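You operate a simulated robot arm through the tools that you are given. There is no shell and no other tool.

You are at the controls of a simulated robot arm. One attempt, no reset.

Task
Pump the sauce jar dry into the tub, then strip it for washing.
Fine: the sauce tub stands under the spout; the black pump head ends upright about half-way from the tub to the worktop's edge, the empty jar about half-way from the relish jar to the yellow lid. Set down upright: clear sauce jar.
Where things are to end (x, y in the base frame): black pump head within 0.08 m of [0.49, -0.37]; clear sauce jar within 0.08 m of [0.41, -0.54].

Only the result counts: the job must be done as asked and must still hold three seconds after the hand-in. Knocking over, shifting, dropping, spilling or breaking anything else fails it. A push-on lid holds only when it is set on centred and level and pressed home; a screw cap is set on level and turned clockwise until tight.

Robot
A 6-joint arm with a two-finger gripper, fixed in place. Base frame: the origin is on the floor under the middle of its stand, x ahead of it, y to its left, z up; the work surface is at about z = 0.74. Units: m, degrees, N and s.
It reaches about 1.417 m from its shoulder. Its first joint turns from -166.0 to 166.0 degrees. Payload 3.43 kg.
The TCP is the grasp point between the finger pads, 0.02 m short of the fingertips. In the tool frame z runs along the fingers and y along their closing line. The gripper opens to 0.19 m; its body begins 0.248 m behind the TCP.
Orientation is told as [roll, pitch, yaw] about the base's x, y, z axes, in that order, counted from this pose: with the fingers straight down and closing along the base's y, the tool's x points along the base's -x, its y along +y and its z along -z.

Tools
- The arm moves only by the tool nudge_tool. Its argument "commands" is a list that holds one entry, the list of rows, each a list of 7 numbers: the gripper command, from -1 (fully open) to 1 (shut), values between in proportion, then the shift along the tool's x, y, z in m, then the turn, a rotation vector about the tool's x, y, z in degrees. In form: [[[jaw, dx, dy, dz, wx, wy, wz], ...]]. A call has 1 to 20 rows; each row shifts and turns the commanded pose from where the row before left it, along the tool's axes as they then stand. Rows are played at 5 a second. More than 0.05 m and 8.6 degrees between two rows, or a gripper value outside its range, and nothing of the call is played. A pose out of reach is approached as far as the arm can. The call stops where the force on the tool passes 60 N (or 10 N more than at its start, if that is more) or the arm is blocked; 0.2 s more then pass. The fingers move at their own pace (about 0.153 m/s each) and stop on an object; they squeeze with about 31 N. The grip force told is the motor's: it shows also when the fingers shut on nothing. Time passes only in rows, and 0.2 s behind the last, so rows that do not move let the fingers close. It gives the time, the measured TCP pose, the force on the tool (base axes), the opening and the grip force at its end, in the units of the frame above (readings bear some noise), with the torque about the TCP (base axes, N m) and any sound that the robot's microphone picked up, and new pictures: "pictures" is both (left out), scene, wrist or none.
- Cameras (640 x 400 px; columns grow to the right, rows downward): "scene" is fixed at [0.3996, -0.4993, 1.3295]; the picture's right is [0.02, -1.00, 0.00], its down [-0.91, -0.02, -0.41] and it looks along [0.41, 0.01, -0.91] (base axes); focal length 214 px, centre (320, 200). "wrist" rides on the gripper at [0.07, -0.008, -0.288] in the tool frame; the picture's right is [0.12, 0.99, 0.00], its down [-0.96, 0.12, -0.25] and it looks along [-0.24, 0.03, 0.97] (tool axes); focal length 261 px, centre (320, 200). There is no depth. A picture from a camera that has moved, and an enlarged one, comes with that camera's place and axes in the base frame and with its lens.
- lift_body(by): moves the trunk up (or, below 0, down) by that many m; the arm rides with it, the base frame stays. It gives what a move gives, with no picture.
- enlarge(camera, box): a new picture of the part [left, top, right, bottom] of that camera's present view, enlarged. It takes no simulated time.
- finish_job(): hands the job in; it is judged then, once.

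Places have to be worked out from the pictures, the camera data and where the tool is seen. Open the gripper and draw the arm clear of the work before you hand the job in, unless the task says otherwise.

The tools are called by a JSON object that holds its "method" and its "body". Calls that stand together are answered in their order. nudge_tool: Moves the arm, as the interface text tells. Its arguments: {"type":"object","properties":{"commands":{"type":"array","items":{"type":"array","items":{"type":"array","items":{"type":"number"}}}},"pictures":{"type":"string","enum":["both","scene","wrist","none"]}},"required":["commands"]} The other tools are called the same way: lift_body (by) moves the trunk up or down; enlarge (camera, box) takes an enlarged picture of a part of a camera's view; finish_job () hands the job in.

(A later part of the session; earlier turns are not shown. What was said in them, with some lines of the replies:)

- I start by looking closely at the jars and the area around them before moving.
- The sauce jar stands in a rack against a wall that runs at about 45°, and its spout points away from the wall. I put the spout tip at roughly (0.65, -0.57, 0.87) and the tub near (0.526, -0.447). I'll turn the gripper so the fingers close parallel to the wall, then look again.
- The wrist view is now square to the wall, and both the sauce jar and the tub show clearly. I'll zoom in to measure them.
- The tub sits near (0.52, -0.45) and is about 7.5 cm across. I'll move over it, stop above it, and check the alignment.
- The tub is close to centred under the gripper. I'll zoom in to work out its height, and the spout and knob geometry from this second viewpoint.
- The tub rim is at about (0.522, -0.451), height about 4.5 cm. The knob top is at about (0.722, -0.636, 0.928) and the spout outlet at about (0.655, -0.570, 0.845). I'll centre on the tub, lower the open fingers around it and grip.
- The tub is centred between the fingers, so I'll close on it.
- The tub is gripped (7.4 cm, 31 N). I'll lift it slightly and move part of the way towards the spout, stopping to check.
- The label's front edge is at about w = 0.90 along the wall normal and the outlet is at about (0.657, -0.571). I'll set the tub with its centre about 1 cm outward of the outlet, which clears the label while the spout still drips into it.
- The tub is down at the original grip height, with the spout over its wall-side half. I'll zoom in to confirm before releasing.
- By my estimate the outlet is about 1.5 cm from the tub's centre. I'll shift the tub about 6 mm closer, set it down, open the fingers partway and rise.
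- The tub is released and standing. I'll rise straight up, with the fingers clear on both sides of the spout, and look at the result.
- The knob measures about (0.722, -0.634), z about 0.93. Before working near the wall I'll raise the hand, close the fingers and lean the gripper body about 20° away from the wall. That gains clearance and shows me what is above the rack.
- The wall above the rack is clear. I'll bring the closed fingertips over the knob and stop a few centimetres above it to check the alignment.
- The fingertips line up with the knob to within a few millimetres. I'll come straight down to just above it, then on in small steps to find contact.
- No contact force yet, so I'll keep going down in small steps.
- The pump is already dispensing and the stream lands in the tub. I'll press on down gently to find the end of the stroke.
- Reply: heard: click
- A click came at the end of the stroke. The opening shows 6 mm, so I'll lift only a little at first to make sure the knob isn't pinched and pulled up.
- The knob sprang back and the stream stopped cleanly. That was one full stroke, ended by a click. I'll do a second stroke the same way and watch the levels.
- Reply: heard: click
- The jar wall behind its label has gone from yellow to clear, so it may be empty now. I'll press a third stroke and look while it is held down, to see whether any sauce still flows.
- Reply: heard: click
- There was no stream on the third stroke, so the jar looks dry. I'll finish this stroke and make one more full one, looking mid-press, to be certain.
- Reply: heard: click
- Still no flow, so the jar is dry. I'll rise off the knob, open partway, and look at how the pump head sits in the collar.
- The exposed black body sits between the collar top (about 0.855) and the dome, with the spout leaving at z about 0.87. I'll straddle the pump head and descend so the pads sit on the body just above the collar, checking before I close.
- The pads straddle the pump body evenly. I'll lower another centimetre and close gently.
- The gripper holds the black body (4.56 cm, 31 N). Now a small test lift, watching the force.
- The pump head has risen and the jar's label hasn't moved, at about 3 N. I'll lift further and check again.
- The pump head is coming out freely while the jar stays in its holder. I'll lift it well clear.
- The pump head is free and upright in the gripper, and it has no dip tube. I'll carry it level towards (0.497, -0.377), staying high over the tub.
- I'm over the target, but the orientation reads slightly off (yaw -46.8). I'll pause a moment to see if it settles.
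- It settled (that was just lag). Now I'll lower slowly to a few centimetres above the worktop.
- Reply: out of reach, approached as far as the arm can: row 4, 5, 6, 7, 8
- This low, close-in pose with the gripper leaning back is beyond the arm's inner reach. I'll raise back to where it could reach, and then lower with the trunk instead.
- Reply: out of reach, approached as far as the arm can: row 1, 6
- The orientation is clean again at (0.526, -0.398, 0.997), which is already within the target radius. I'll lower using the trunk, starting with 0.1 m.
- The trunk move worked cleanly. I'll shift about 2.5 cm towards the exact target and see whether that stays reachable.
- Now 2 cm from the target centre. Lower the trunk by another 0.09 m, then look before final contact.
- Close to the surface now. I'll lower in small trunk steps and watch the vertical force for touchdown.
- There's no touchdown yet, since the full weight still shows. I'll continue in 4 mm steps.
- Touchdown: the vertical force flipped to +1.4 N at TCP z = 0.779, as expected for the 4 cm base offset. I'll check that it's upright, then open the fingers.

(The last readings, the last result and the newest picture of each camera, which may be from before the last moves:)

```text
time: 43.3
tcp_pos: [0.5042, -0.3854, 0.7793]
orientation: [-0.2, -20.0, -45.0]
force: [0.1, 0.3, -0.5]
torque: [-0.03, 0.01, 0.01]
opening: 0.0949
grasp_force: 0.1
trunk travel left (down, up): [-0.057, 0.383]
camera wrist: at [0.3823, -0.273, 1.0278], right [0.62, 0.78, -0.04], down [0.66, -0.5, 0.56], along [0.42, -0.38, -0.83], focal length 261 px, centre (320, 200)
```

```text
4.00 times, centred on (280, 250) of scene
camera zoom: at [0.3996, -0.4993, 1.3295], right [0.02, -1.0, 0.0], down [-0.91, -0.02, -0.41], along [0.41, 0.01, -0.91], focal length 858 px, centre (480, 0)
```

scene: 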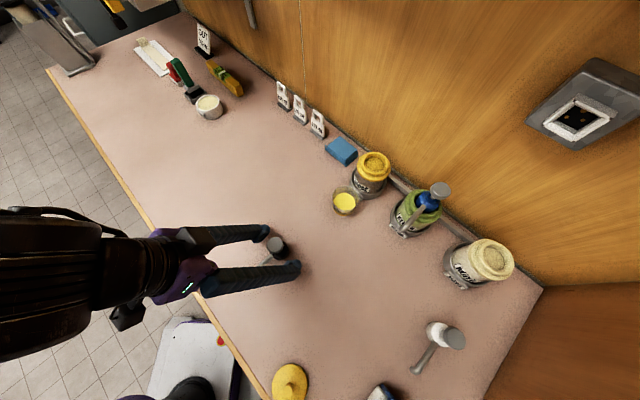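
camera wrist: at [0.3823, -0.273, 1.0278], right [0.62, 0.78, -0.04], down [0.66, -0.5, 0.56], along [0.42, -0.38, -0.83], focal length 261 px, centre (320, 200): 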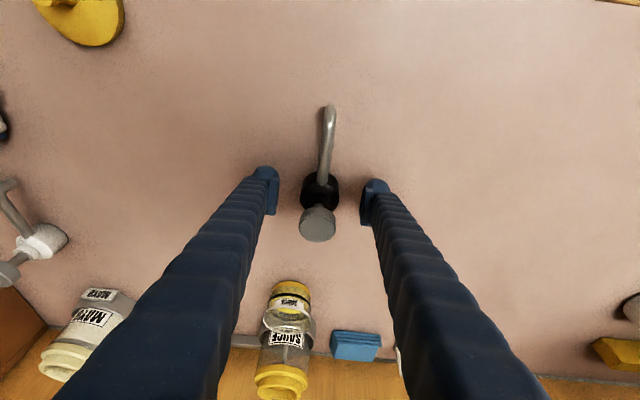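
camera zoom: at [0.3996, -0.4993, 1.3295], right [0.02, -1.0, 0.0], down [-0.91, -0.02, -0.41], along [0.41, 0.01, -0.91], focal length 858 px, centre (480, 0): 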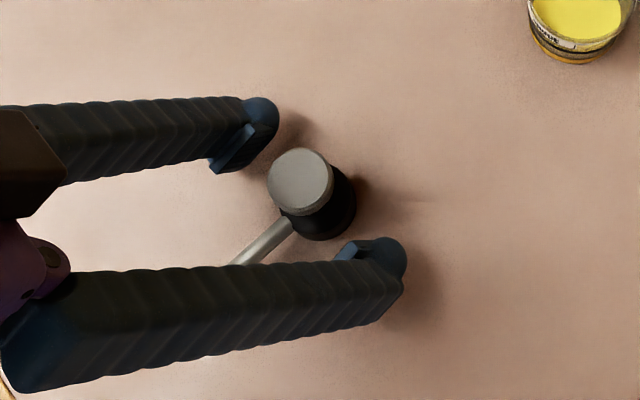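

The pump head stands upright at about (0.505, -0.385), clear of both fingers. I'll rise straight up using the trunk.

{"method": "lift_body", "body": {"by": 0.218}}

{"method": "enlarge", "body": {"camera": "scene", "box": [200, 160, 480, 335]}}

{"method": "enlarge", "body": {"camera": "wrist", "box": [0, 0, 640, 400]}}

```text
time: 45.6
tcp_pos: [0.5049, -0.3847, 0.9973]
orientation: [-0.1, -19.9, -45.1]
force: [0.3, 0.2, -1.1]
torque: [0.01, 0.0, -0.03]
opening: 0.0947
grasp_force: 0.1
trunk travel left (down, up): [-0.275, 0.165]
```

```text
2.29 times, centred on (340, 248) of scene
camera zoom: at [0.3996, -0.4993, 1.3295], right [0.02, -1.0, 0.0], down [-0.91, -0.02, -0.41], along [0.41, 0.01, -0.91], focal length 490 px, centre (274, 91)
```

zoom: 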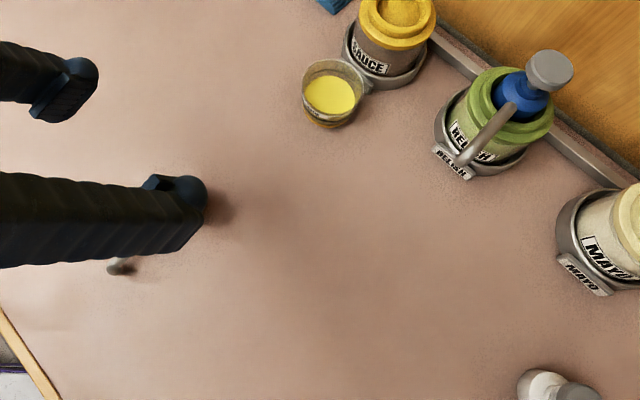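

```text
1.00 times, centred on (320, 200) of wrist (not enlarged: the box is as wide or as high as the picture)
camera zoom: at [0.3825, -0.2731, 1.2456], right [0.62, 0.78, -0.04], down [0.66, -0.5, 0.56], along [0.42, -0.38, -0.83], focal length 261 px, centre (320, 200)
```

zoom: 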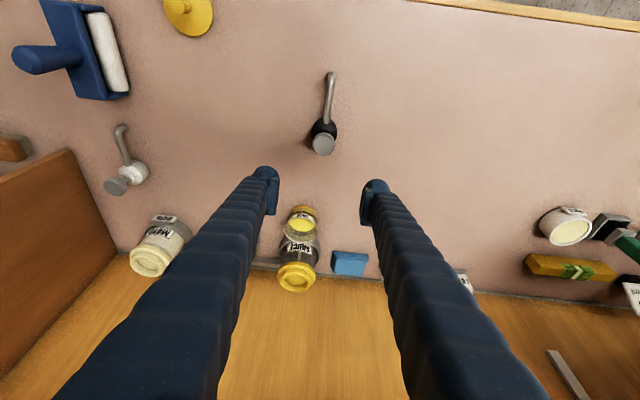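

The pump head stays standing after release. Next is the jar. I'll travel back over it at height with the fingers open to about 11 cm, wide enough for the 8 cm collar but clear of the relish jar.

{"method": "nudge_tool", "body": {"commands": [[[-0.16, -0.031, -0.0026, 0.0113, 0, 0, 0], [-0.16, -0.031, -0.0026, 0.0113, 0, 0, 0], [-0.16, -0.031, -0.0026, 0.0113, 0, 0, 0], [-0.16, -0.031, -0.0026, 0.0113, 0, 0, 0], [-0.16, -0.031, -0.0026, 0.0113, 0, 0, 0], [-0.16, -0.031, -0.0026, 0.0113, 0, 0, 0], [-0.16, -0.031, -0.0026, 0.0113, 0, 0, 0], [-0.16, -0.031, -0.0026, 0.0113, 0, 0, 0], [-0.16, -0.031, -0.0026, 0.0113, 0, 0, 0], [-0.16, -0.031, -0.0026, 0.0113, 0, 0, 0], [-0.16, 0, 0, 0, 0, 0, 0], [-0.16, 0, 0, 0, 0, 0, 0]]]}}

{"method": "enlarge", "body": {"camera": "wrist", "box": [240, 40, 400, 200]}}

{"method": "enlarge", "body": {"camera": "scene", "box": [330, 140, 430, 220]}}

{"method": "enlarge", "body": {"camera": "scene", "box": [220, 200, 340, 300]}}

```text
time: 48.2
tcp_pos: [0.7184, -0.6366, 0.9975]
orientation: [-0.2, -20.1, -45.0]
force: [0.0, -0.1, -0.2]
torque: [-0.03, 0.0, -0.03]
opening: 0.1103
grasp_force: 0.0
trunk travel left (down, up): [-0.275, 0.165]
camera wrist: at [0.5968, -0.5245, 1.2452], right [0.62, 0.78, -0.04], down [0.66, -0.5, 0.56], along [0.42, -0.38, -0.83], focal length 261 px, centre (320, 200)
```

scene: 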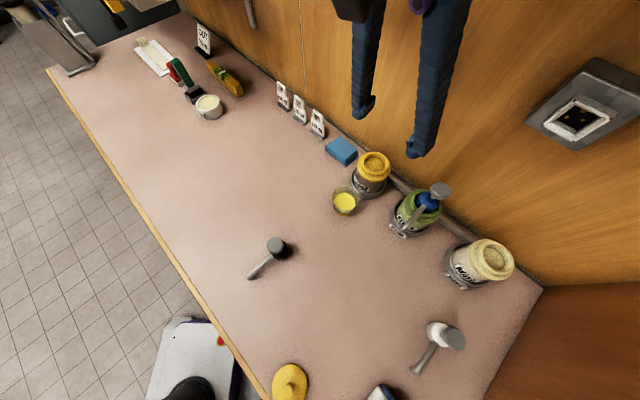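
wrist: 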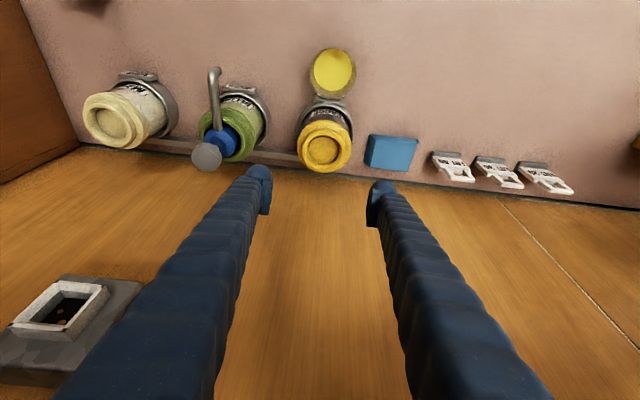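

```text
2.50 times, centred on (320, 120) of wrist
camera zoom: at [0.5968, -0.5245, 1.2452], right [0.62, 0.78, -0.04], down [0.66, -0.5, 0.56], along [0.42, -0.38, -0.83], focal length 652 px, centre (320, 400)
```

zoom: 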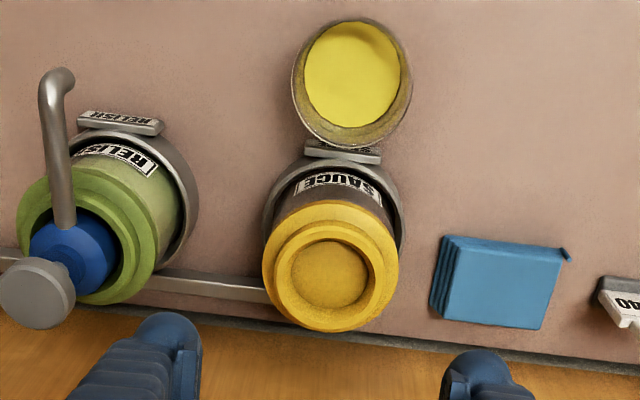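

```text
5.00 times, centred on (380, 180) of scene
camera zoom: at [0.3996, -0.4993, 1.3295], right [0.02, -1.0, 0.0], down [-0.91, -0.02, -0.41], along [0.41, 0.01, -0.91], focal length 1072 px, centre (20, 300)
```

zoom: 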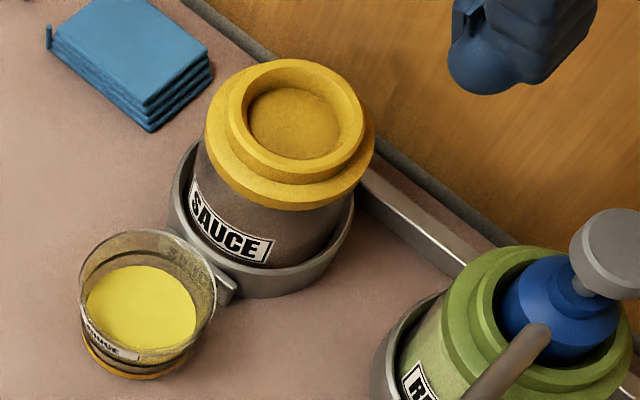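

```text
4.00 times, centred on (280, 250) of scene
camera zoom: at [0.3996, -0.4993, 1.3295], right [0.02, -1.0, 0.0], down [-0.91, -0.02, -0.41], along [0.41, 0.01, -0.91], focal length 858 px, centre (480, 0)
```

zoom: 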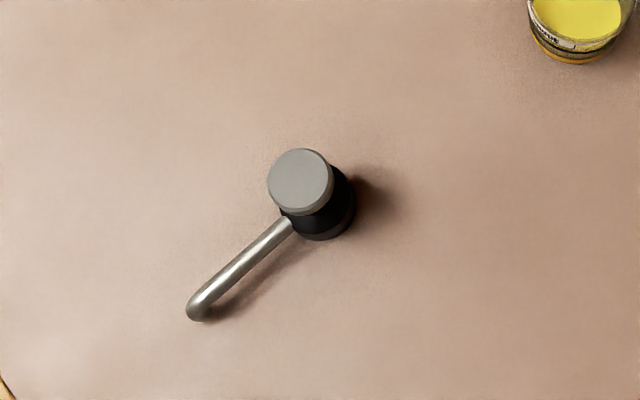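

The pump head is standing upright and the empty jar is in clear view. Its axis is at about (0.7215, -0.6375), with a collar about 8.5 cm wide. I'll descend most of the way around the collar and check the side clearances.

{"method": "nudge_tool", "body": {"commands": [[[-0.16, 0.0086, 0.0015, 0.0252, 0, 0, 0], [-0.16, 0.0086, 0, 0.0252, 0, 0, 0], [-0.16, 0.0086, 0, 0.0252, 0, 0, 0], [-0.16, 0.0086, 0, 0.0252, 0, 0, 0], [-0.16, 0, 0, 0, 0, 0, 0]]]}}

{"method": "enlarge", "body": {"camera": "wrist", "box": [230, 70, 410, 240]}}

{"method": "enlarge", "body": {"camera": "scene", "box": [330, 120, 430, 220]}}

```text
time: 49.4
tcp_pos: [0.7216, -0.6362, 0.8895]
orientation: [-0.1, -20.0, -45.0]
force: [1.1, -1.1, -0.5]
torque: [0.0, -0.02, -0.02]
opening: 0.1104
grasp_force: 0.1
trunk travel left (down, up): [-0.275, 0.165]
camera wrist: at [0.5993, -0.5251, 1.1387], right [0.62, 0.78, -0.04], down [0.66, -0.5, 0.56], along [0.42, -0.38, -0.83], focal length 261 px, centre (320, 200)
```

scene: 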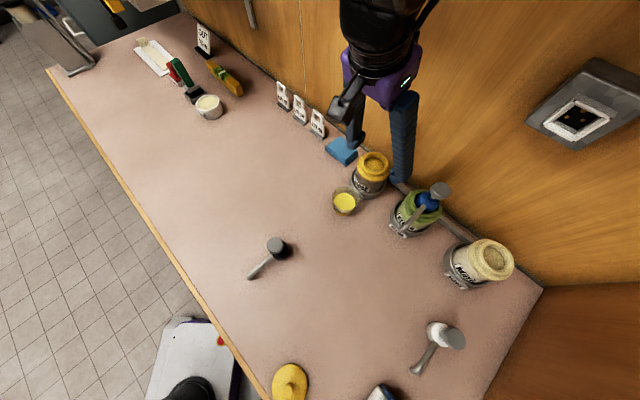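
wrist: 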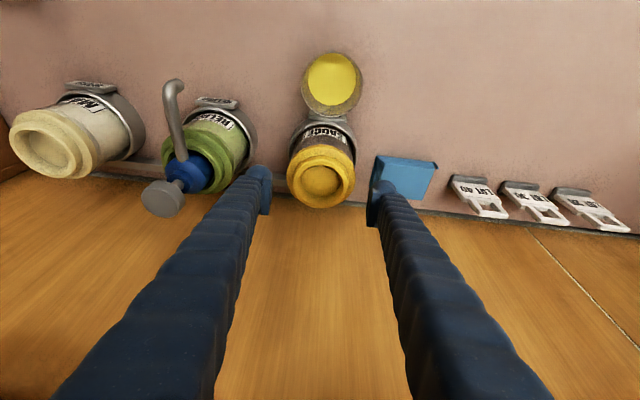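

```text
2.35 times, centred on (320, 155) of wrist
camera zoom: at [0.5993, -0.5251, 1.1387], right [0.62, 0.78, -0.04], down [0.66, -0.5, 0.56], along [0.42, -0.38, -0.83], focal length 613 px, centre (320, 306)
```

zoom: 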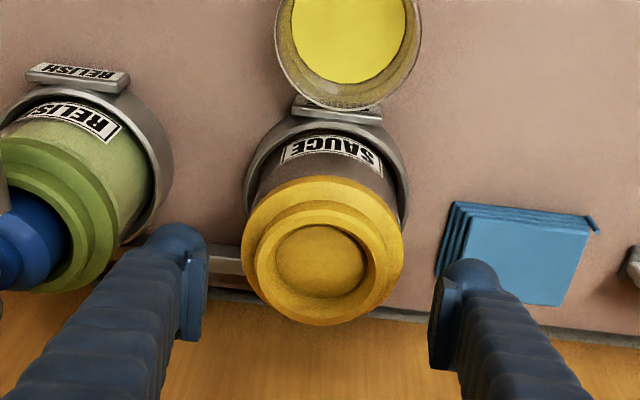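

```text
4.00 times, centred on (380, 170) of scene
camera zoom: at [0.3996, -0.4993, 1.3295], right [0.02, -1.0, 0.0], down [-0.91, -0.02, -0.41], along [0.41, 0.01, -0.91], focal length 858 px, centre (80, 320)
```

zoom: 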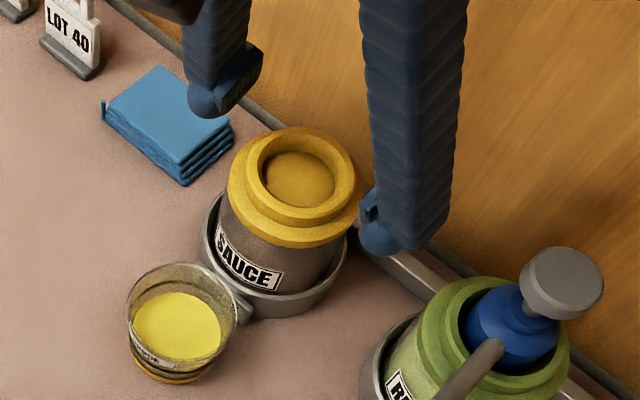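

The fingers straddle the collar with about a centimetre on each side and clear the relish jar. I'll go down the last 5 cm and then close on the collar.

{"method": "nudge_tool", "body": {"commands": [[[-0.1, 0, 0, 0, 0, 0, 0], [-0.1, 0.0059, 0, 0.0163, 0, 0, 0], [-0.1, 0.0059, 0, 0.0163, 0, 0, 0], [-0.1, 0.0059, 0, 0.0163, 0, 0, 0], [-0.1, 0, 0, 0, 0, 0, 0]]]}}

{"method": "enlarge", "body": {"camera": "wrist", "box": [230, 70, 410, 240]}}

{"method": "enlarge", "body": {"camera": "scene", "box": [330, 120, 430, 220]}}

```text
time: 50.6
tcp_pos: [0.7224, -0.6374, 0.8394]
orientation: [-0.1, -19.9, -45.0]
force: [-0.7, -0.2, 0.6]
torque: [0.0, 0.0, -0.02]
opening: 0.1045
grasp_force: 0.0
trunk travel left (down, up): [-0.275, 0.165]
camera wrist: at [0.599, -0.5261, 1.0872], right [0.62, 0.78, -0.04], down [0.66, -0.5, 0.56], along [0.42, -0.38, -0.83], focal length 261 px, centre (320, 200)
```

scene: 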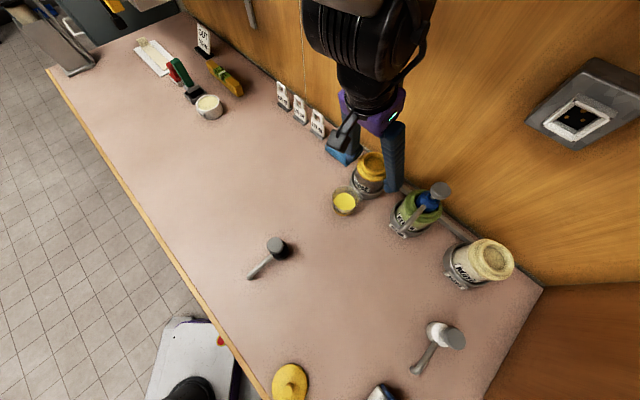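
wrist: 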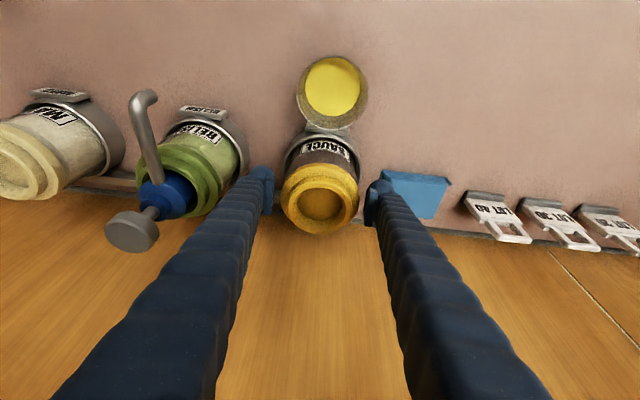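

```text
2.35 times, centred on (320, 155) of wrist
camera zoom: at [0.599, -0.5261, 1.0872], right [0.62, 0.78, -0.04], down [0.66, -0.5, 0.56], along [0.42, -0.38, -0.83], focal length 613 px, centre (320, 306)
```

zoom: 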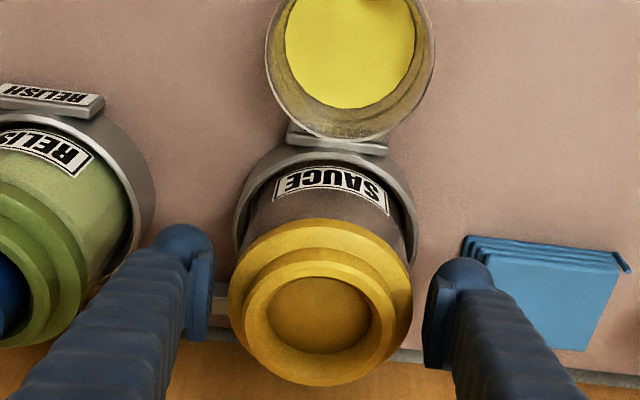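

```text
4.00 times, centred on (380, 170) of scene
camera zoom: at [0.3996, -0.4993, 1.3295], right [0.02, -1.0, 0.0], down [-0.91, -0.02, -0.41], along [0.41, 0.01, -0.91], focal length 858 px, centre (80, 320)
```

zoom: 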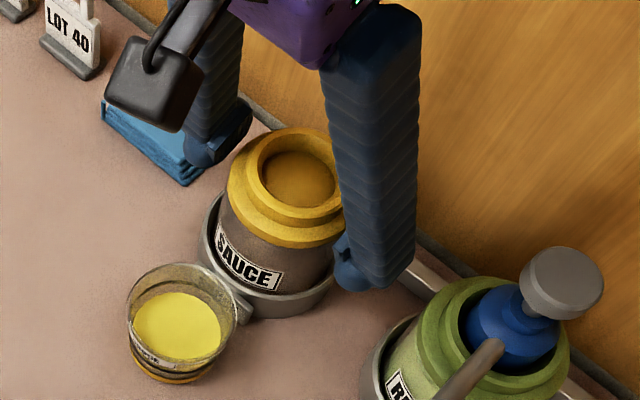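

The pads are level with the collar and centred on it. I'll close on the jar.

{"method": "nudge_tool", "body": {"commands": [[[0, 0, 0, 0, 0, 0, 0], [0.2, 0, 0, 0, 0, 0, 0], [0.4, 0, 0, 0, 0, 0, 0], [0.4, 0, 0, 0, 0, 0, 0]]]}}

{"method": "enlarge", "body": {"camera": "wrist", "box": [230, 70, 410, 240]}}

{"method": "enlarge", "body": {"camera": "scene", "box": [330, 120, 430, 220]}}

```text
time: 51.6
tcp_pos: [0.7224, -0.6364, 0.8389]
orientation: [-0.1, -19.9, -45.1]
force: [-0.1, -0.1, 1.5]
torque: [-0.11, 0.07, 0.02]
opening: 0.0885
grasp_force: 30.9
trunk travel left (down, up): [-0.275, 0.165]
camera wrist: at [0.5989, -0.5259, 1.0874], right [0.62, 0.78, -0.04], down [0.66, -0.5, 0.56], along [0.42, -0.38, -0.83], focal length 261 px, centre (320, 200)
```

scene: 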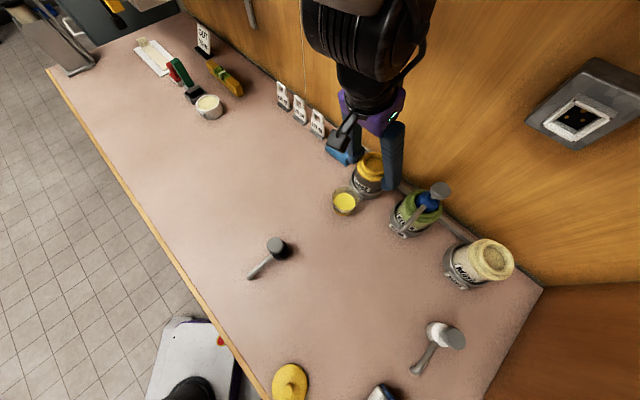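
wrist: 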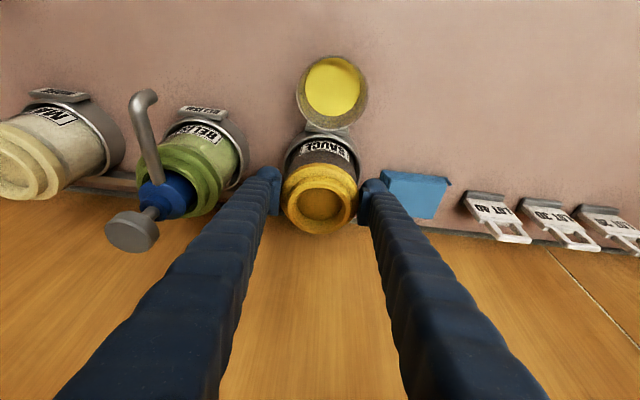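

```text
2.35 times, centred on (320, 155) of wrist
camera zoom: at [0.5989, -0.5259, 1.0874], right [0.62, 0.78, -0.04], down [0.66, -0.5, 0.56], along [0.42, -0.38, -0.83], focal length 613 px, centre (320, 306)
```

zoom: 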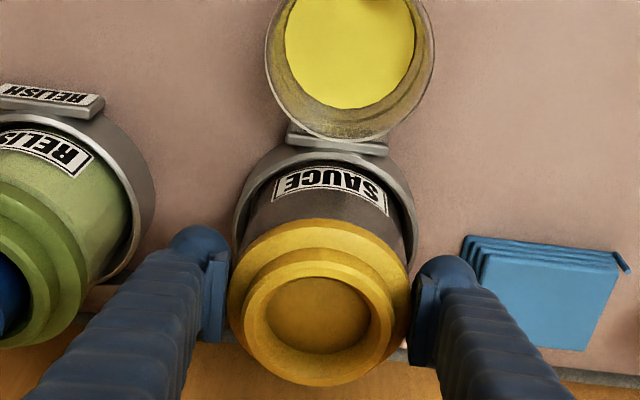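

```text
4.00 times, centred on (380, 170) of scene
camera zoom: at [0.3996, -0.4993, 1.3295], right [0.02, -1.0, 0.0], down [-0.91, -0.02, -0.41], along [0.41, 0.01, -0.91], focal length 858 px, centre (80, 320)
```

zoom: 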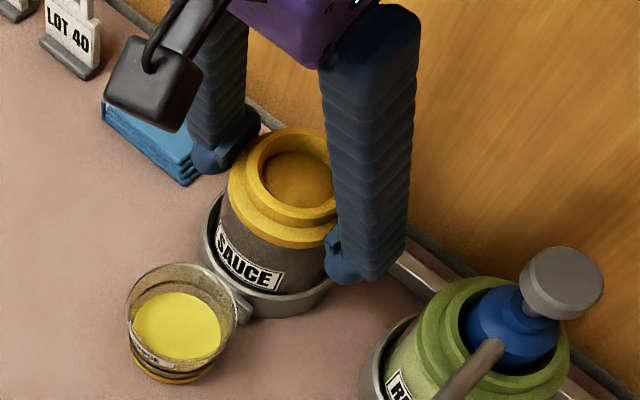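

The jar is gripped at 8.85 cm with 31 N. Test lift of 1 cm, watching the force and the holder.

{"method": "nudge_tool", "body": {"commands": [[[0.4, -0.0017, 0, -0.0047, 0, 0, 0], [0.4, -0.0017, 0, -0.0047, 0, 0, 0], [0.4, 0, 0, 0, 0, 0, 0]]]}}

{"method": "enlarge", "body": {"camera": "wrist", "box": [230, 70, 410, 240]}}

{"method": "enlarge", "body": {"camera": "scene", "box": [330, 120, 430, 220]}}

```text
time: 52.4
tcp_pos: [0.7219, -0.6375, 0.8478]
orientation: [0.0, -19.9, -45.0]
force: [0.1, -0.6, -0.8]
torque: [0.02, 0.01, 0.0]
opening: 0.0885
grasp_force: 30.8
trunk travel left (down, up): [-0.275, 0.165]
camera wrist: at [0.5994, -0.5256, 1.0967], right [0.62, 0.78, -0.04], down [0.66, -0.5, 0.56], along [0.42, -0.38, -0.83], focal length 261 px, centre (320, 200)
```

scene: 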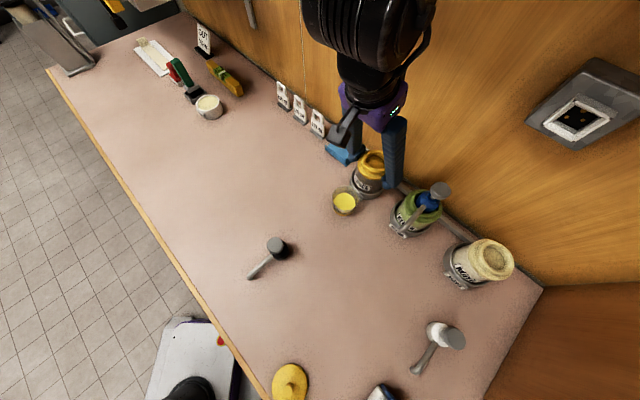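
wrist: 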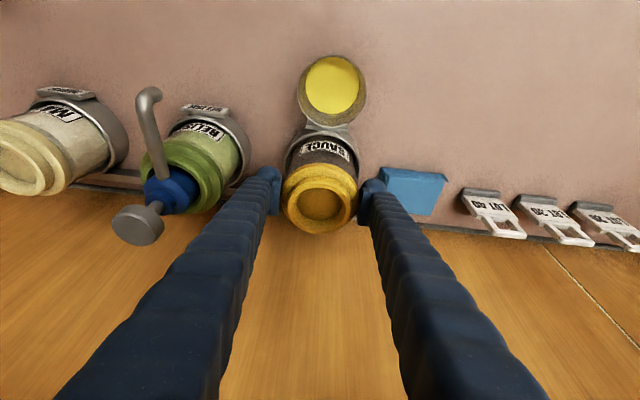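

```text
2.35 times, centred on (320, 155) of wrist
camera zoom: at [0.5994, -0.5256, 1.0967], right [0.62, 0.78, -0.04], down [0.66, -0.5, 0.56], along [0.42, -0.38, -0.83], focal length 613 px, centre (320, 306)
```

zoom: 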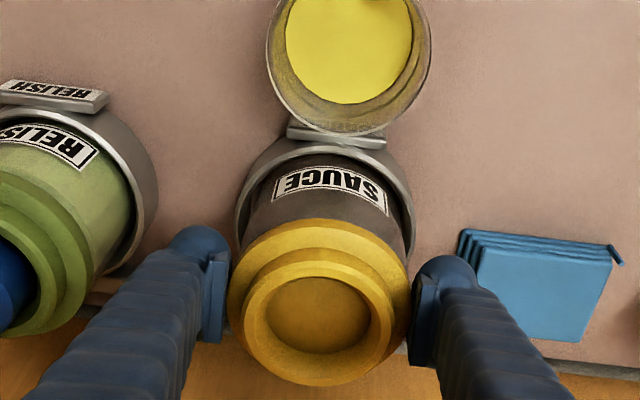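

```text
4.00 times, centred on (380, 170) of scene
camera zoom: at [0.3996, -0.4993, 1.3295], right [0.02, -1.0, 0.0], down [-0.91, -0.02, -0.41], along [0.41, 0.01, -0.91], focal length 858 px, centre (80, 320)
```

zoom: 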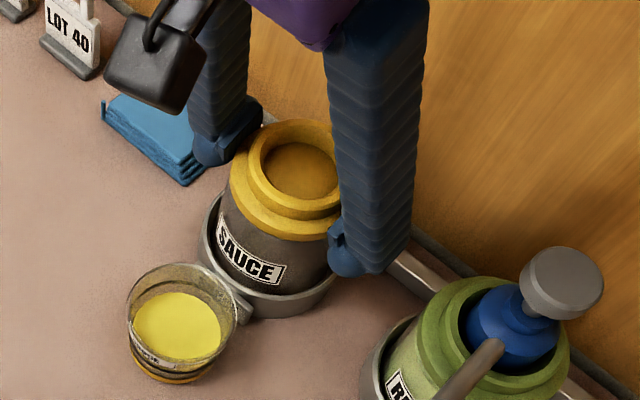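

In the wrist view the jar and its label moved with the gripper while the holder stayed put, so the whole jar is lifting. I'll continue straight up.

{"method": "nudge_tool", "body": {"commands": [[[0.4, -0.0034, 0, -0.0094, 0, 0, 0], [0.4, -0.0051, 0, -0.0141, 0, 0, 0], [0.4, -0.0051, 0, -0.0141, 0, 0, 0], [0.4, 0, 0, 0, 0, 0, 0]]]}}

{"method": "enlarge", "body": {"camera": "wrist", "box": [230, 70, 410, 240]}}

{"method": "enlarge", "body": {"camera": "scene", "box": [330, 120, 430, 220]}}

```text
time: 53.4
tcp_pos: [0.7233, -0.6381, 0.8884]
orientation: [-0.2, -20.0, -45.0]
force: [0.0, 1.2, -1.4]
torque: [0.01, 0.0, 0.01]
opening: 0.0885
grasp_force: 31.1
trunk travel left (down, up): [-0.275, 0.165]
camera wrist: at [0.6004, -0.5258, 1.1368], right [0.62, 0.78, -0.04], down [0.66, -0.5, 0.56], along [0.42, -0.38, -0.83], focal length 261 px, centre (320, 200)
```

scene: 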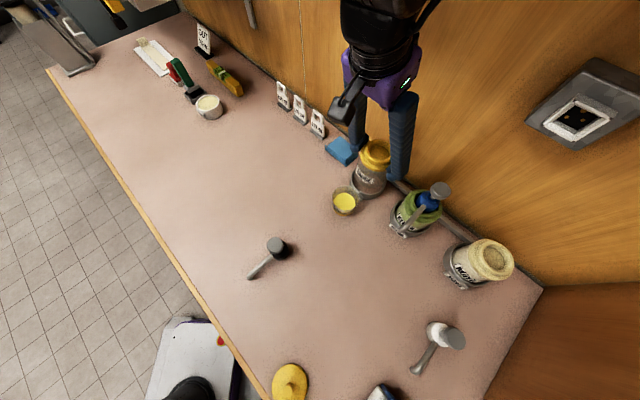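
wrist: 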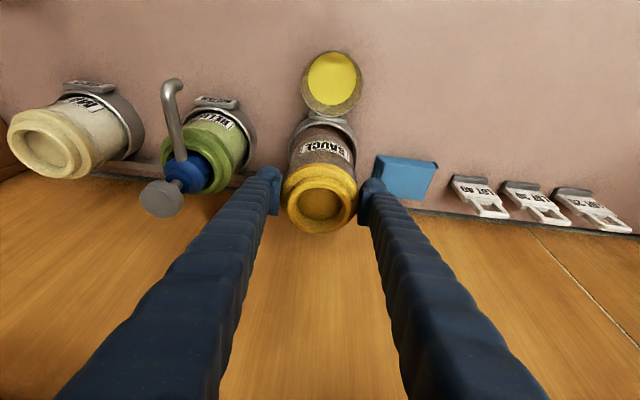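

```text
2.35 times, centred on (320, 155) of wrist
camera zoom: at [0.6004, -0.5258, 1.1368], right [0.62, 0.78, -0.04], down [0.66, -0.5, 0.56], along [0.42, -0.38, -0.83], focal length 613 px, centre (320, 306)
```

zoom: 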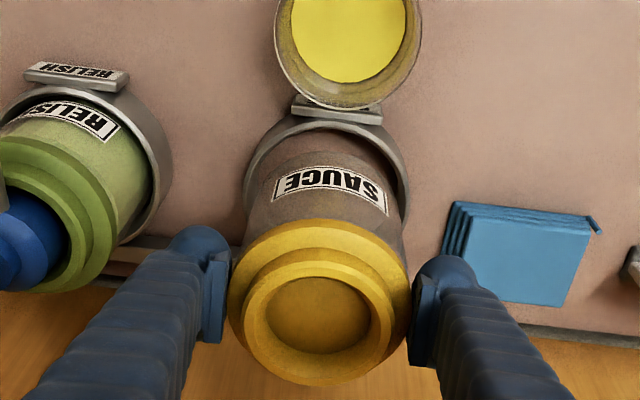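

```text
4.00 times, centred on (380, 170) of scene
camera zoom: at [0.3996, -0.4993, 1.3295], right [0.02, -1.0, 0.0], down [-0.91, -0.02, -0.41], along [0.41, 0.01, -0.91], focal length 858 px, centre (80, 320)
```

zoom: 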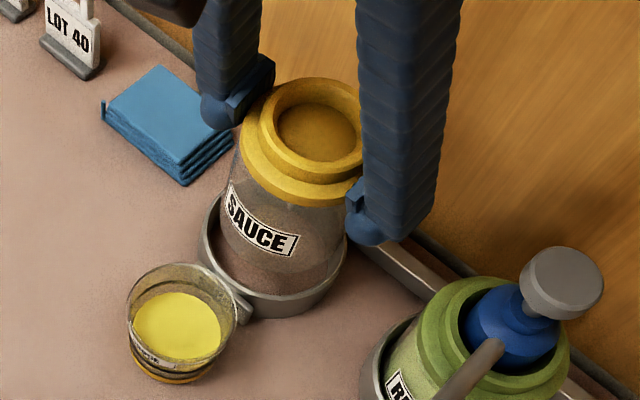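

The jar slides up cleanly out of its holder. I'll keep lifting until it is well above everything.

{"method": "nudge_tool", "body": {"commands": [[[0.4, -0.0068, 0, -0.0188, 0, 0, 0], [0.4, -0.0085, 0, -0.0235, 0, 0, 0], [0.4, -0.0085, 0, -0.0235, 0, 0, 0], [0.4, -0.0085, 0, -0.0235, 0, 0, 0], [0.4, -0.0085, 0, -0.0235, 0, 0, 0], [0.4, -0.0051, 0, -0.0141, 0, 0, 0], [0.4, 0, 0, 0, 0, 0, 0]]]}}

{"method": "enlarge", "body": {"camera": "scene", "box": [320, 40, 460, 220]}}

```text
time: 55.0
tcp_pos: [0.7223, -0.6359, 1.0233]
orientation: [-0.1, -19.9, -45.0]
force: [-1.3, 0.2, -1.2]
torque: [0.02, -0.01, 0.02]
opening: 0.0885
grasp_force: 30.6
trunk travel left (down, up): [-0.275, 0.165]
camera wrist: at [0.6006, -0.5249, 1.2721], right [0.62, 0.78, -0.04], down [0.66, -0.5, 0.56], along [0.42, -0.38, -0.83], focal length 261 px, centre (320, 200)
```

scene: 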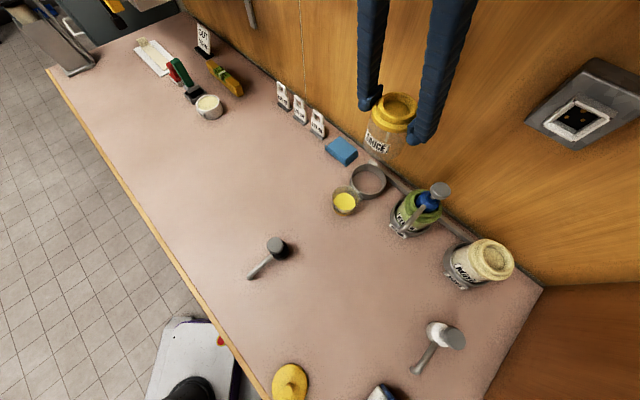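
wrist: 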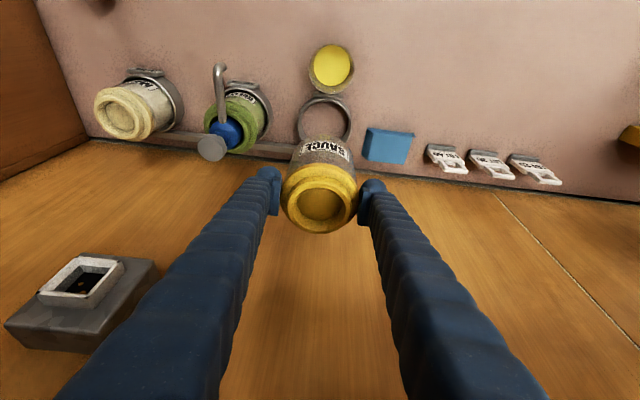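

```text
2.22 times, centred on (390, 130) of scene
camera zoom: at [0.3996, -0.4993, 1.3295], right [0.02, -1.0, 0.0], down [-0.91, -0.02, -0.41], along [0.41, 0.01, -0.91], focal length 477 px, centre (164, 356)
```

zoom: 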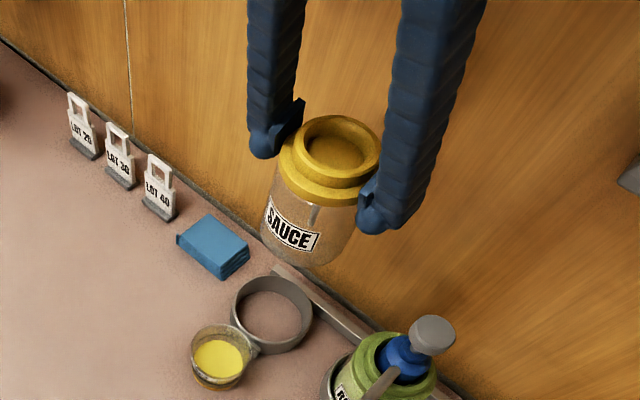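

The jar is clear of the holder: empty, upright and well gripped. I'll carry it level towards (0.41, -0.54) at this height.

{"method": "nudge_tool", "body": {"commands": [[[0.4, 0.0226, -0.0127, -0.0082, 0, 0, 0], [0.4, 0.0226, -0.0127, -0.0082, 0, 0, 0], [0.4, 0.0226, -0.0127, -0.0082, 0, 0, 0], [0.4, 0.0226, -0.0127, -0.0082, 0, 0, 0], [0.4, 0.0226, -0.0127, -0.0082, 0, 0, 0], [0.4, 0.0226, -0.0127, -0.0082, 0, 0, 0], [0.4, 0.0226, -0.0127, -0.0082, 0, 0, 0], [0.4, 0.0226, -0.0127, -0.0082, 0, 0, 0], [0.4, 0.0226, -0.0127, -0.0082, 0, 0, 0], [0.4, 0.0226, -0.0127, -0.0082, 0, 0, 0], [0.4, 0.0226, -0.0127, -0.0082, 0, 0, 0], [0.4, 0.018, -0.0115, -0.0066, 0, 0, 0], [0.4, 0, 0, 0, 0, 0, 0], [0.4, 0, 0, 0, 0, 0, 0]]]}}

```text
time: 58.0
tcp_pos: [0.416, -0.542, 1.0264]
orientation: [-0.2, -19.9, -45.0]
force: [-0.1, -0.2, -1.5]
torque: [0.02, 0.0, 0.01]
opening: 0.0886
grasp_force: 30.7
trunk travel left (down, up): [-0.275, 0.165]
camera wrist: at [0.2928, -0.4307, 1.273], right [0.62, 0.78, -0.04], down [0.66, -0.5, 0.56], along [0.42, -0.38, -0.83], focal length 261 px, centre (320, 200)
```

scene: 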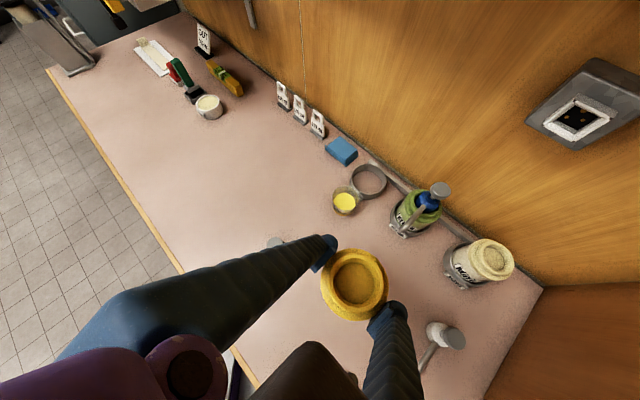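
wrist: 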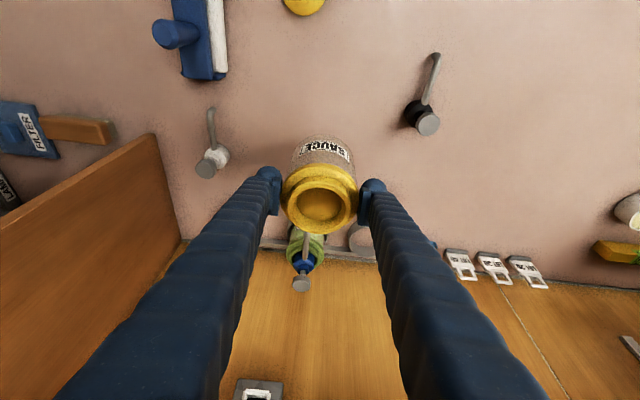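

In place above (0.416, -0.542), level and gripped, with nothing beneath. I'll lower with the trunk in stages.

{"method": "lift_body", "body": {"by": -0.12}}

{"method": "enlarge", "body": {"camera": "wrist", "box": [0, 0, 640, 400]}}

```text
time: 59.5
tcp_pos: [0.4144, -0.5416, 0.9054]
orientation: [-0.1, -20.1, -44.9]
force: [-0.6, -1.0, -2.2]
torque: [-0.03, 0.02, 0.01]
opening: 0.0886
grasp_force: 30.4
trunk travel left (down, up): [-0.155, 0.285]
```

```text
1.00 times, centred on (320, 200) of wrist (not enlarged: the box is as wide or as high as the picture)
camera zoom: at [0.2929, -0.4306, 1.1533], right [0.62, 0.78, -0.04], down [0.66, -0.5, 0.56], along [0.42, -0.38, -0.83], focal length 261 px, centre (320, 200)
```

zoom: 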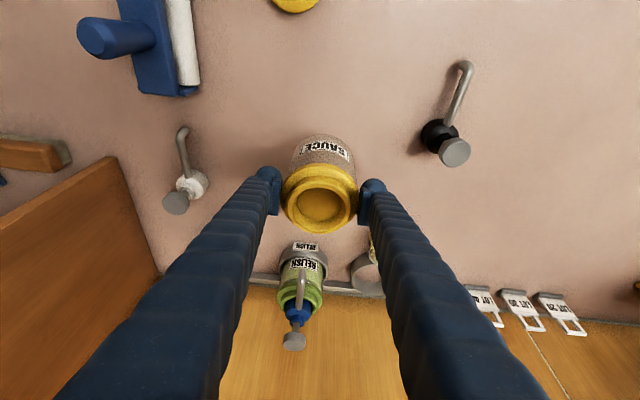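

The area around the landing spot is clear. I'll lower another 6 cm.

{"method": "lift_body", "body": {"by": -0.06}}

{"method": "enlarge", "body": {"camera": "wrist", "box": [200, 80, 440, 260]}}

```text
time: 60.5
tcp_pos: [0.4162, -0.5416, 0.8458]
orientation: [-0.2, -19.9, -45.0]
force: [-0.3, -0.5, -1.3]
torque: [-0.02, 0.0, 0.02]
opening: 0.0889
grasp_force: 30.8
trunk travel left (down, up): [-0.095, 0.345]
```

```text
2.22 times, centred on (320, 170) of wrist
camera zoom: at [0.2928, -0.4306, 1.0933], right [0.62, 0.78, -0.04], down [0.66, -0.5, 0.56], along [0.42, -0.38, -0.83], focal length 579 px, centre (320, 267)
```

zoom: 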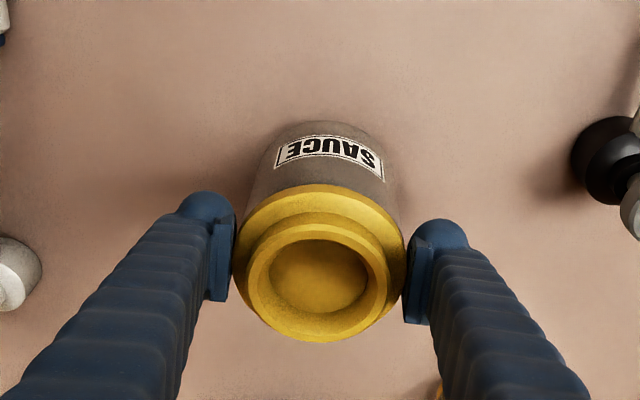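

Getting close to the surface. I'll take small steps now and watch for the weight to come off.

{"method": "lift_body", "body": {"by": -0.006}}

```text
time: 61.1
tcp_pos: [0.4155, -0.5414, 0.8409]
orientation: [-0.1, -20.0, -44.9]
force: [1.3, 0.7, 3.3]
torque: [-0.02, -0.03, 0.0]
opening: 0.0886
grasp_force: 31.2
trunk travel left (down, up): [-0.089, 0.351]
```

Contact: +3.3 N at TCP z = 0.841, which matches the height the jar stood at in its holder. I'll open the fingers gently.

{"method": "nudge_tool", "body": {"commands": [[[0.05, 0, 0, 0, 0, 0, 0], [-0.05, 0, 0, 0, 0, 0, 0], [-0.15, 0, 0, 0, 0, 0, 0], [-0.25, 0, 0, 0, 0, 0, 0], [-0.25, 0, 0, 0, 0, 0, 0]]]}}

{"method": "enlarge", "body": {"camera": "wrist", "box": [200, 80, 440, 260]}}

```text
time: 62.3
tcp_pos: [0.416, -0.5427, 0.8393]
orientation: [-0.2, -20.0, -45.0]
force: [0.3, 0.0, 0.4]
torque: [-0.02, -0.03, 0.0]
opening: 0.1187
grasp_force: 0.1
trunk travel left (down, up): [-0.089, 0.351]
camera wrist: at [0.2929, -0.4306, 1.0871], right [0.62, 0.78, -0.04], down [0.66, -0.5, 0.56], along [0.42, -0.38, -0.83], focal length 261 px, centre (320, 200)
```

scene: 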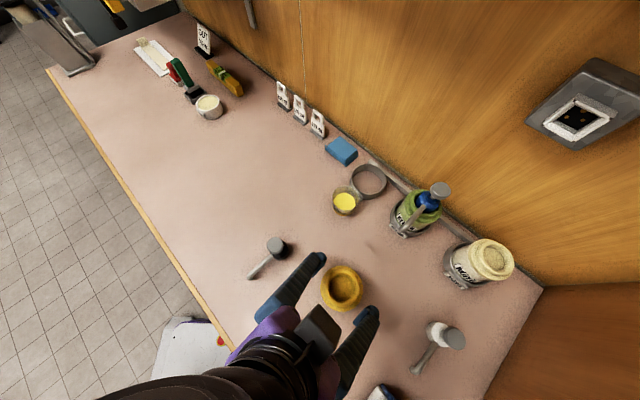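
wrist: 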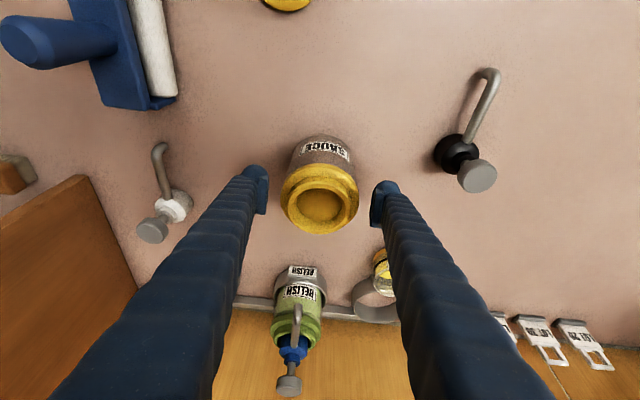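

```text
2.22 times, centred on (320, 170) of wrist
camera zoom: at [0.2929, -0.4306, 1.0871], right [0.62, 0.78, -0.04], down [0.66, -0.5, 0.56], along [0.42, -0.38, -0.83], focal length 579 px, centre (320, 267)
```

zoom: 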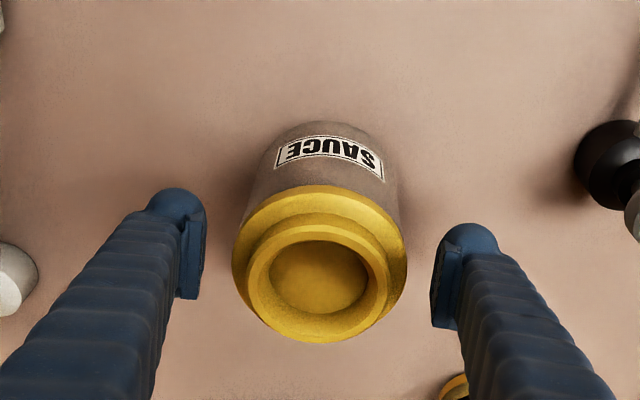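

The jar stands upright and free of both fingers. I'll rise straight up with the trunk, well clear of it.

{"method": "lift_body", "body": {"by": 0.25}}

{"method": "enlarge", "body": {"camera": "wrist", "box": [0, 0, 640, 400]}}

{"method": "enlarge", "body": {"camera": "scene", "box": [0, 0, 640, 400]}}

```text
time: 64.9
tcp_pos: [0.4156, -0.5435, 1.0886]
orientation: [0.0, -20.0, -45.0]
force: [-0.3, 0.6, 0.4]
torque: [0.02, 0.02, 0.03]
opening: 0.1187
grasp_force: 0.0
trunk travel left (down, up): [-0.339, 0.101]
```

```text
1.00 times, centred on (320, 200) of wrist (not enlarged: the box is as wide or as high as the picture)
camera zoom: at [0.293, -0.4307, 1.3369], right [0.62, 0.78, -0.04], down [0.66, -0.5, 0.56], along [0.42, -0.38, -0.83], focal length 261 px, centre (320, 200)
```

zoom: 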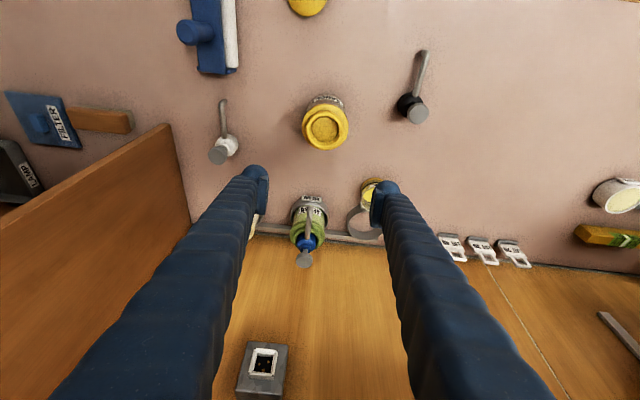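

```text
1.00 times, centred on (320, 200) of scene (not enlarged: the box is as wide or as high as the picture)
camera zoom: at [0.3996, -0.4993, 1.3295], right [0.02, -1.0, 0.0], down [-0.91, -0.02, -0.41], along [0.41, 0.01, -0.91], focal length 214 px, centre (320, 200)
```

zoom: 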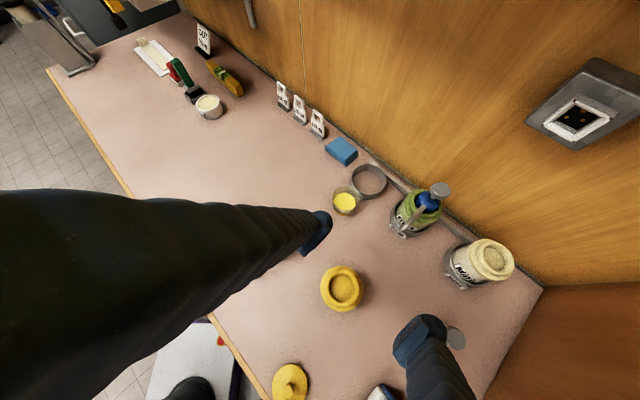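

Everything is standing as intended. I'll draw the arm clear to the side at this height and straighten the gripper, so I can get an unobstructed final look.

{"method": "nudge_tool", "body": {"commands": [[[-0.4, 0, 0.03, 0, 0, 0, 0], [-0.7, 0, 0.03, 0, 0, 0, 0], [-1, 0, 0.03, 0, 0, 0, 0], [-1, 0, 0.03, 0, 0, 0, 0], [-1, 0, 0.03, 0, 0, 0, 0], [-1, 0, 0.03, 0, 0, 0, 0], [-1, 0, 0.03, 0, 0, 0, 0], [-1, 0, 0.03, 0, 0, 0, 0], [-1, 0, 0.03, 0, 0, 0, 0], [-1, 0, 0.03, 0, 0, 0, 0], [-1, 0, 0, -0.03, 0, 7, 0], [-1, 0, 0, -0.03, 0, 7, 0], [-1, 0, 0, 0, 0, 6, 0], [-1, 0, 0, 0, 0, 0, 0], [-1, 0, 0, 0, 0, 0, 0]]]}}

{"method": "enlarge", "body": {"camera": "scene", "box": [220, 150, 460, 300]}}

{"method": "enlarge", "body": {"camera": "scene", "box": [320, 140, 540, 300]}}

```text
time: 68.1
tcp_pos: [0.6176, -0.3173, 1.1455]
orientation: [-0.1, 0.1, -45.0]
force: [-0.8, 0.1, -0.1]
torque: [-0.1, 0.06, -0.01]
opening: 0.1903
grasp_force: 0.1
trunk travel left (down, up): [-0.339, 0.101]
camera wrist: at [0.5615, -0.2724, 1.4348], right [0.62, 0.79, 0.0], down [0.76, -0.6, 0.25], along [0.19, -0.15, -0.97], focal length 261 px, centre (320, 200)
```

scene: 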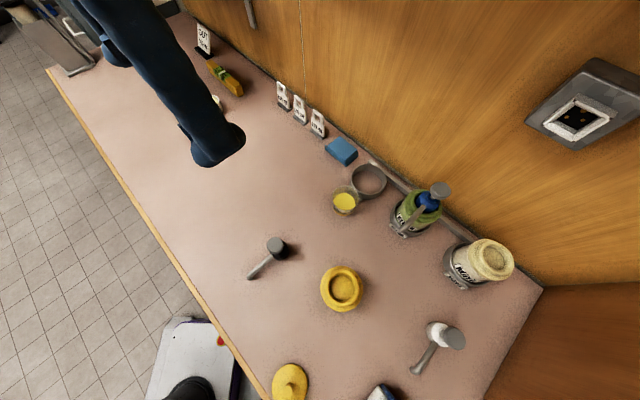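
wrist: 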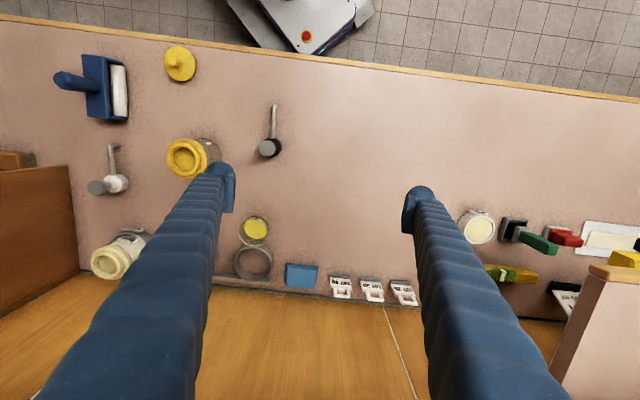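

```text
2.67 times, centred on (340, 225) of scene
camera zoom: at [0.3996, -0.4993, 1.3295], right [0.02, -1.0, 0.0], down [-0.91, -0.02, -0.41], along [0.41, 0.01, -0.91], focal length 572 px, centre (267, 133)
```

zoom: 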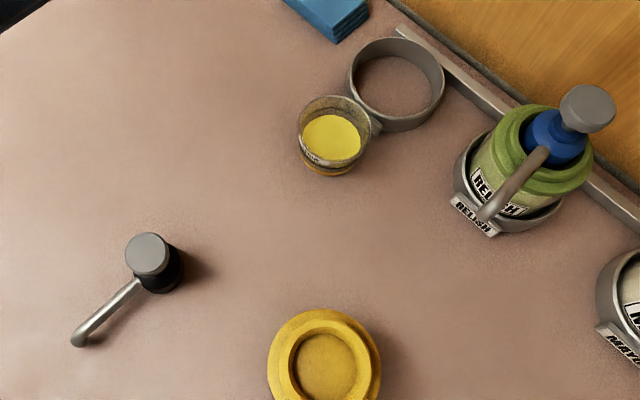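

```text
2.50 times, centred on (430, 220) of scene
camera zoom: at [0.3996, -0.4993, 1.3295], right [0.02, -1.0, 0.0], down [-0.91, -0.02, -0.41], along [0.41, 0.01, -0.91], focal length 536 px, centre (45, 150)
```

zoom: 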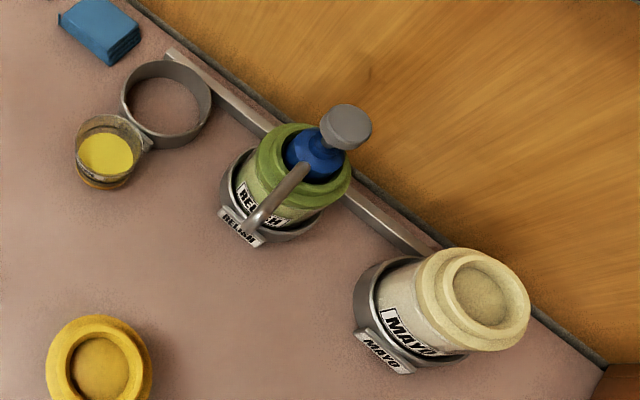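

The final view shows the full tub still under the sauce position with no spills. The pump head is upright near (0.505, -0.385) and the empty jar upright near (0.416, -0.542). The relish, mayo and other items look unmoved, and the gripper is open and clear, so I'll hand the job in.

{"method": "finish_job", "body": {}}

```text
The job is handed in.
```

The job is handed in. The sauce jar was pumped dry into the tub and stripped, and as far as the pictures show everything ended where you asked. I wasn't shown the judge's result.

- **Pumping:** The first stroke streamed into the tub and the jar looked empty after the second. Two more full strokes gave no flow. The tub still stands where the spout was, with no spill visible around it.
- **Black pump head:** It lifted straight out and stands upright at about (0.505, -0.385), roughly 2 cm from the target.
- **Clear sauce jar:** It lifted cleanly out of its holder and stands upright and empty at about (0.416, -0.542), under 1 cm from the target. The yellow collar is still on it; I treated it as part of the jar.
- **Everything else:** The relish jar, mayo jar, white pump head and other items looked unmoved. The gripper is open and the arm is clear of the work.
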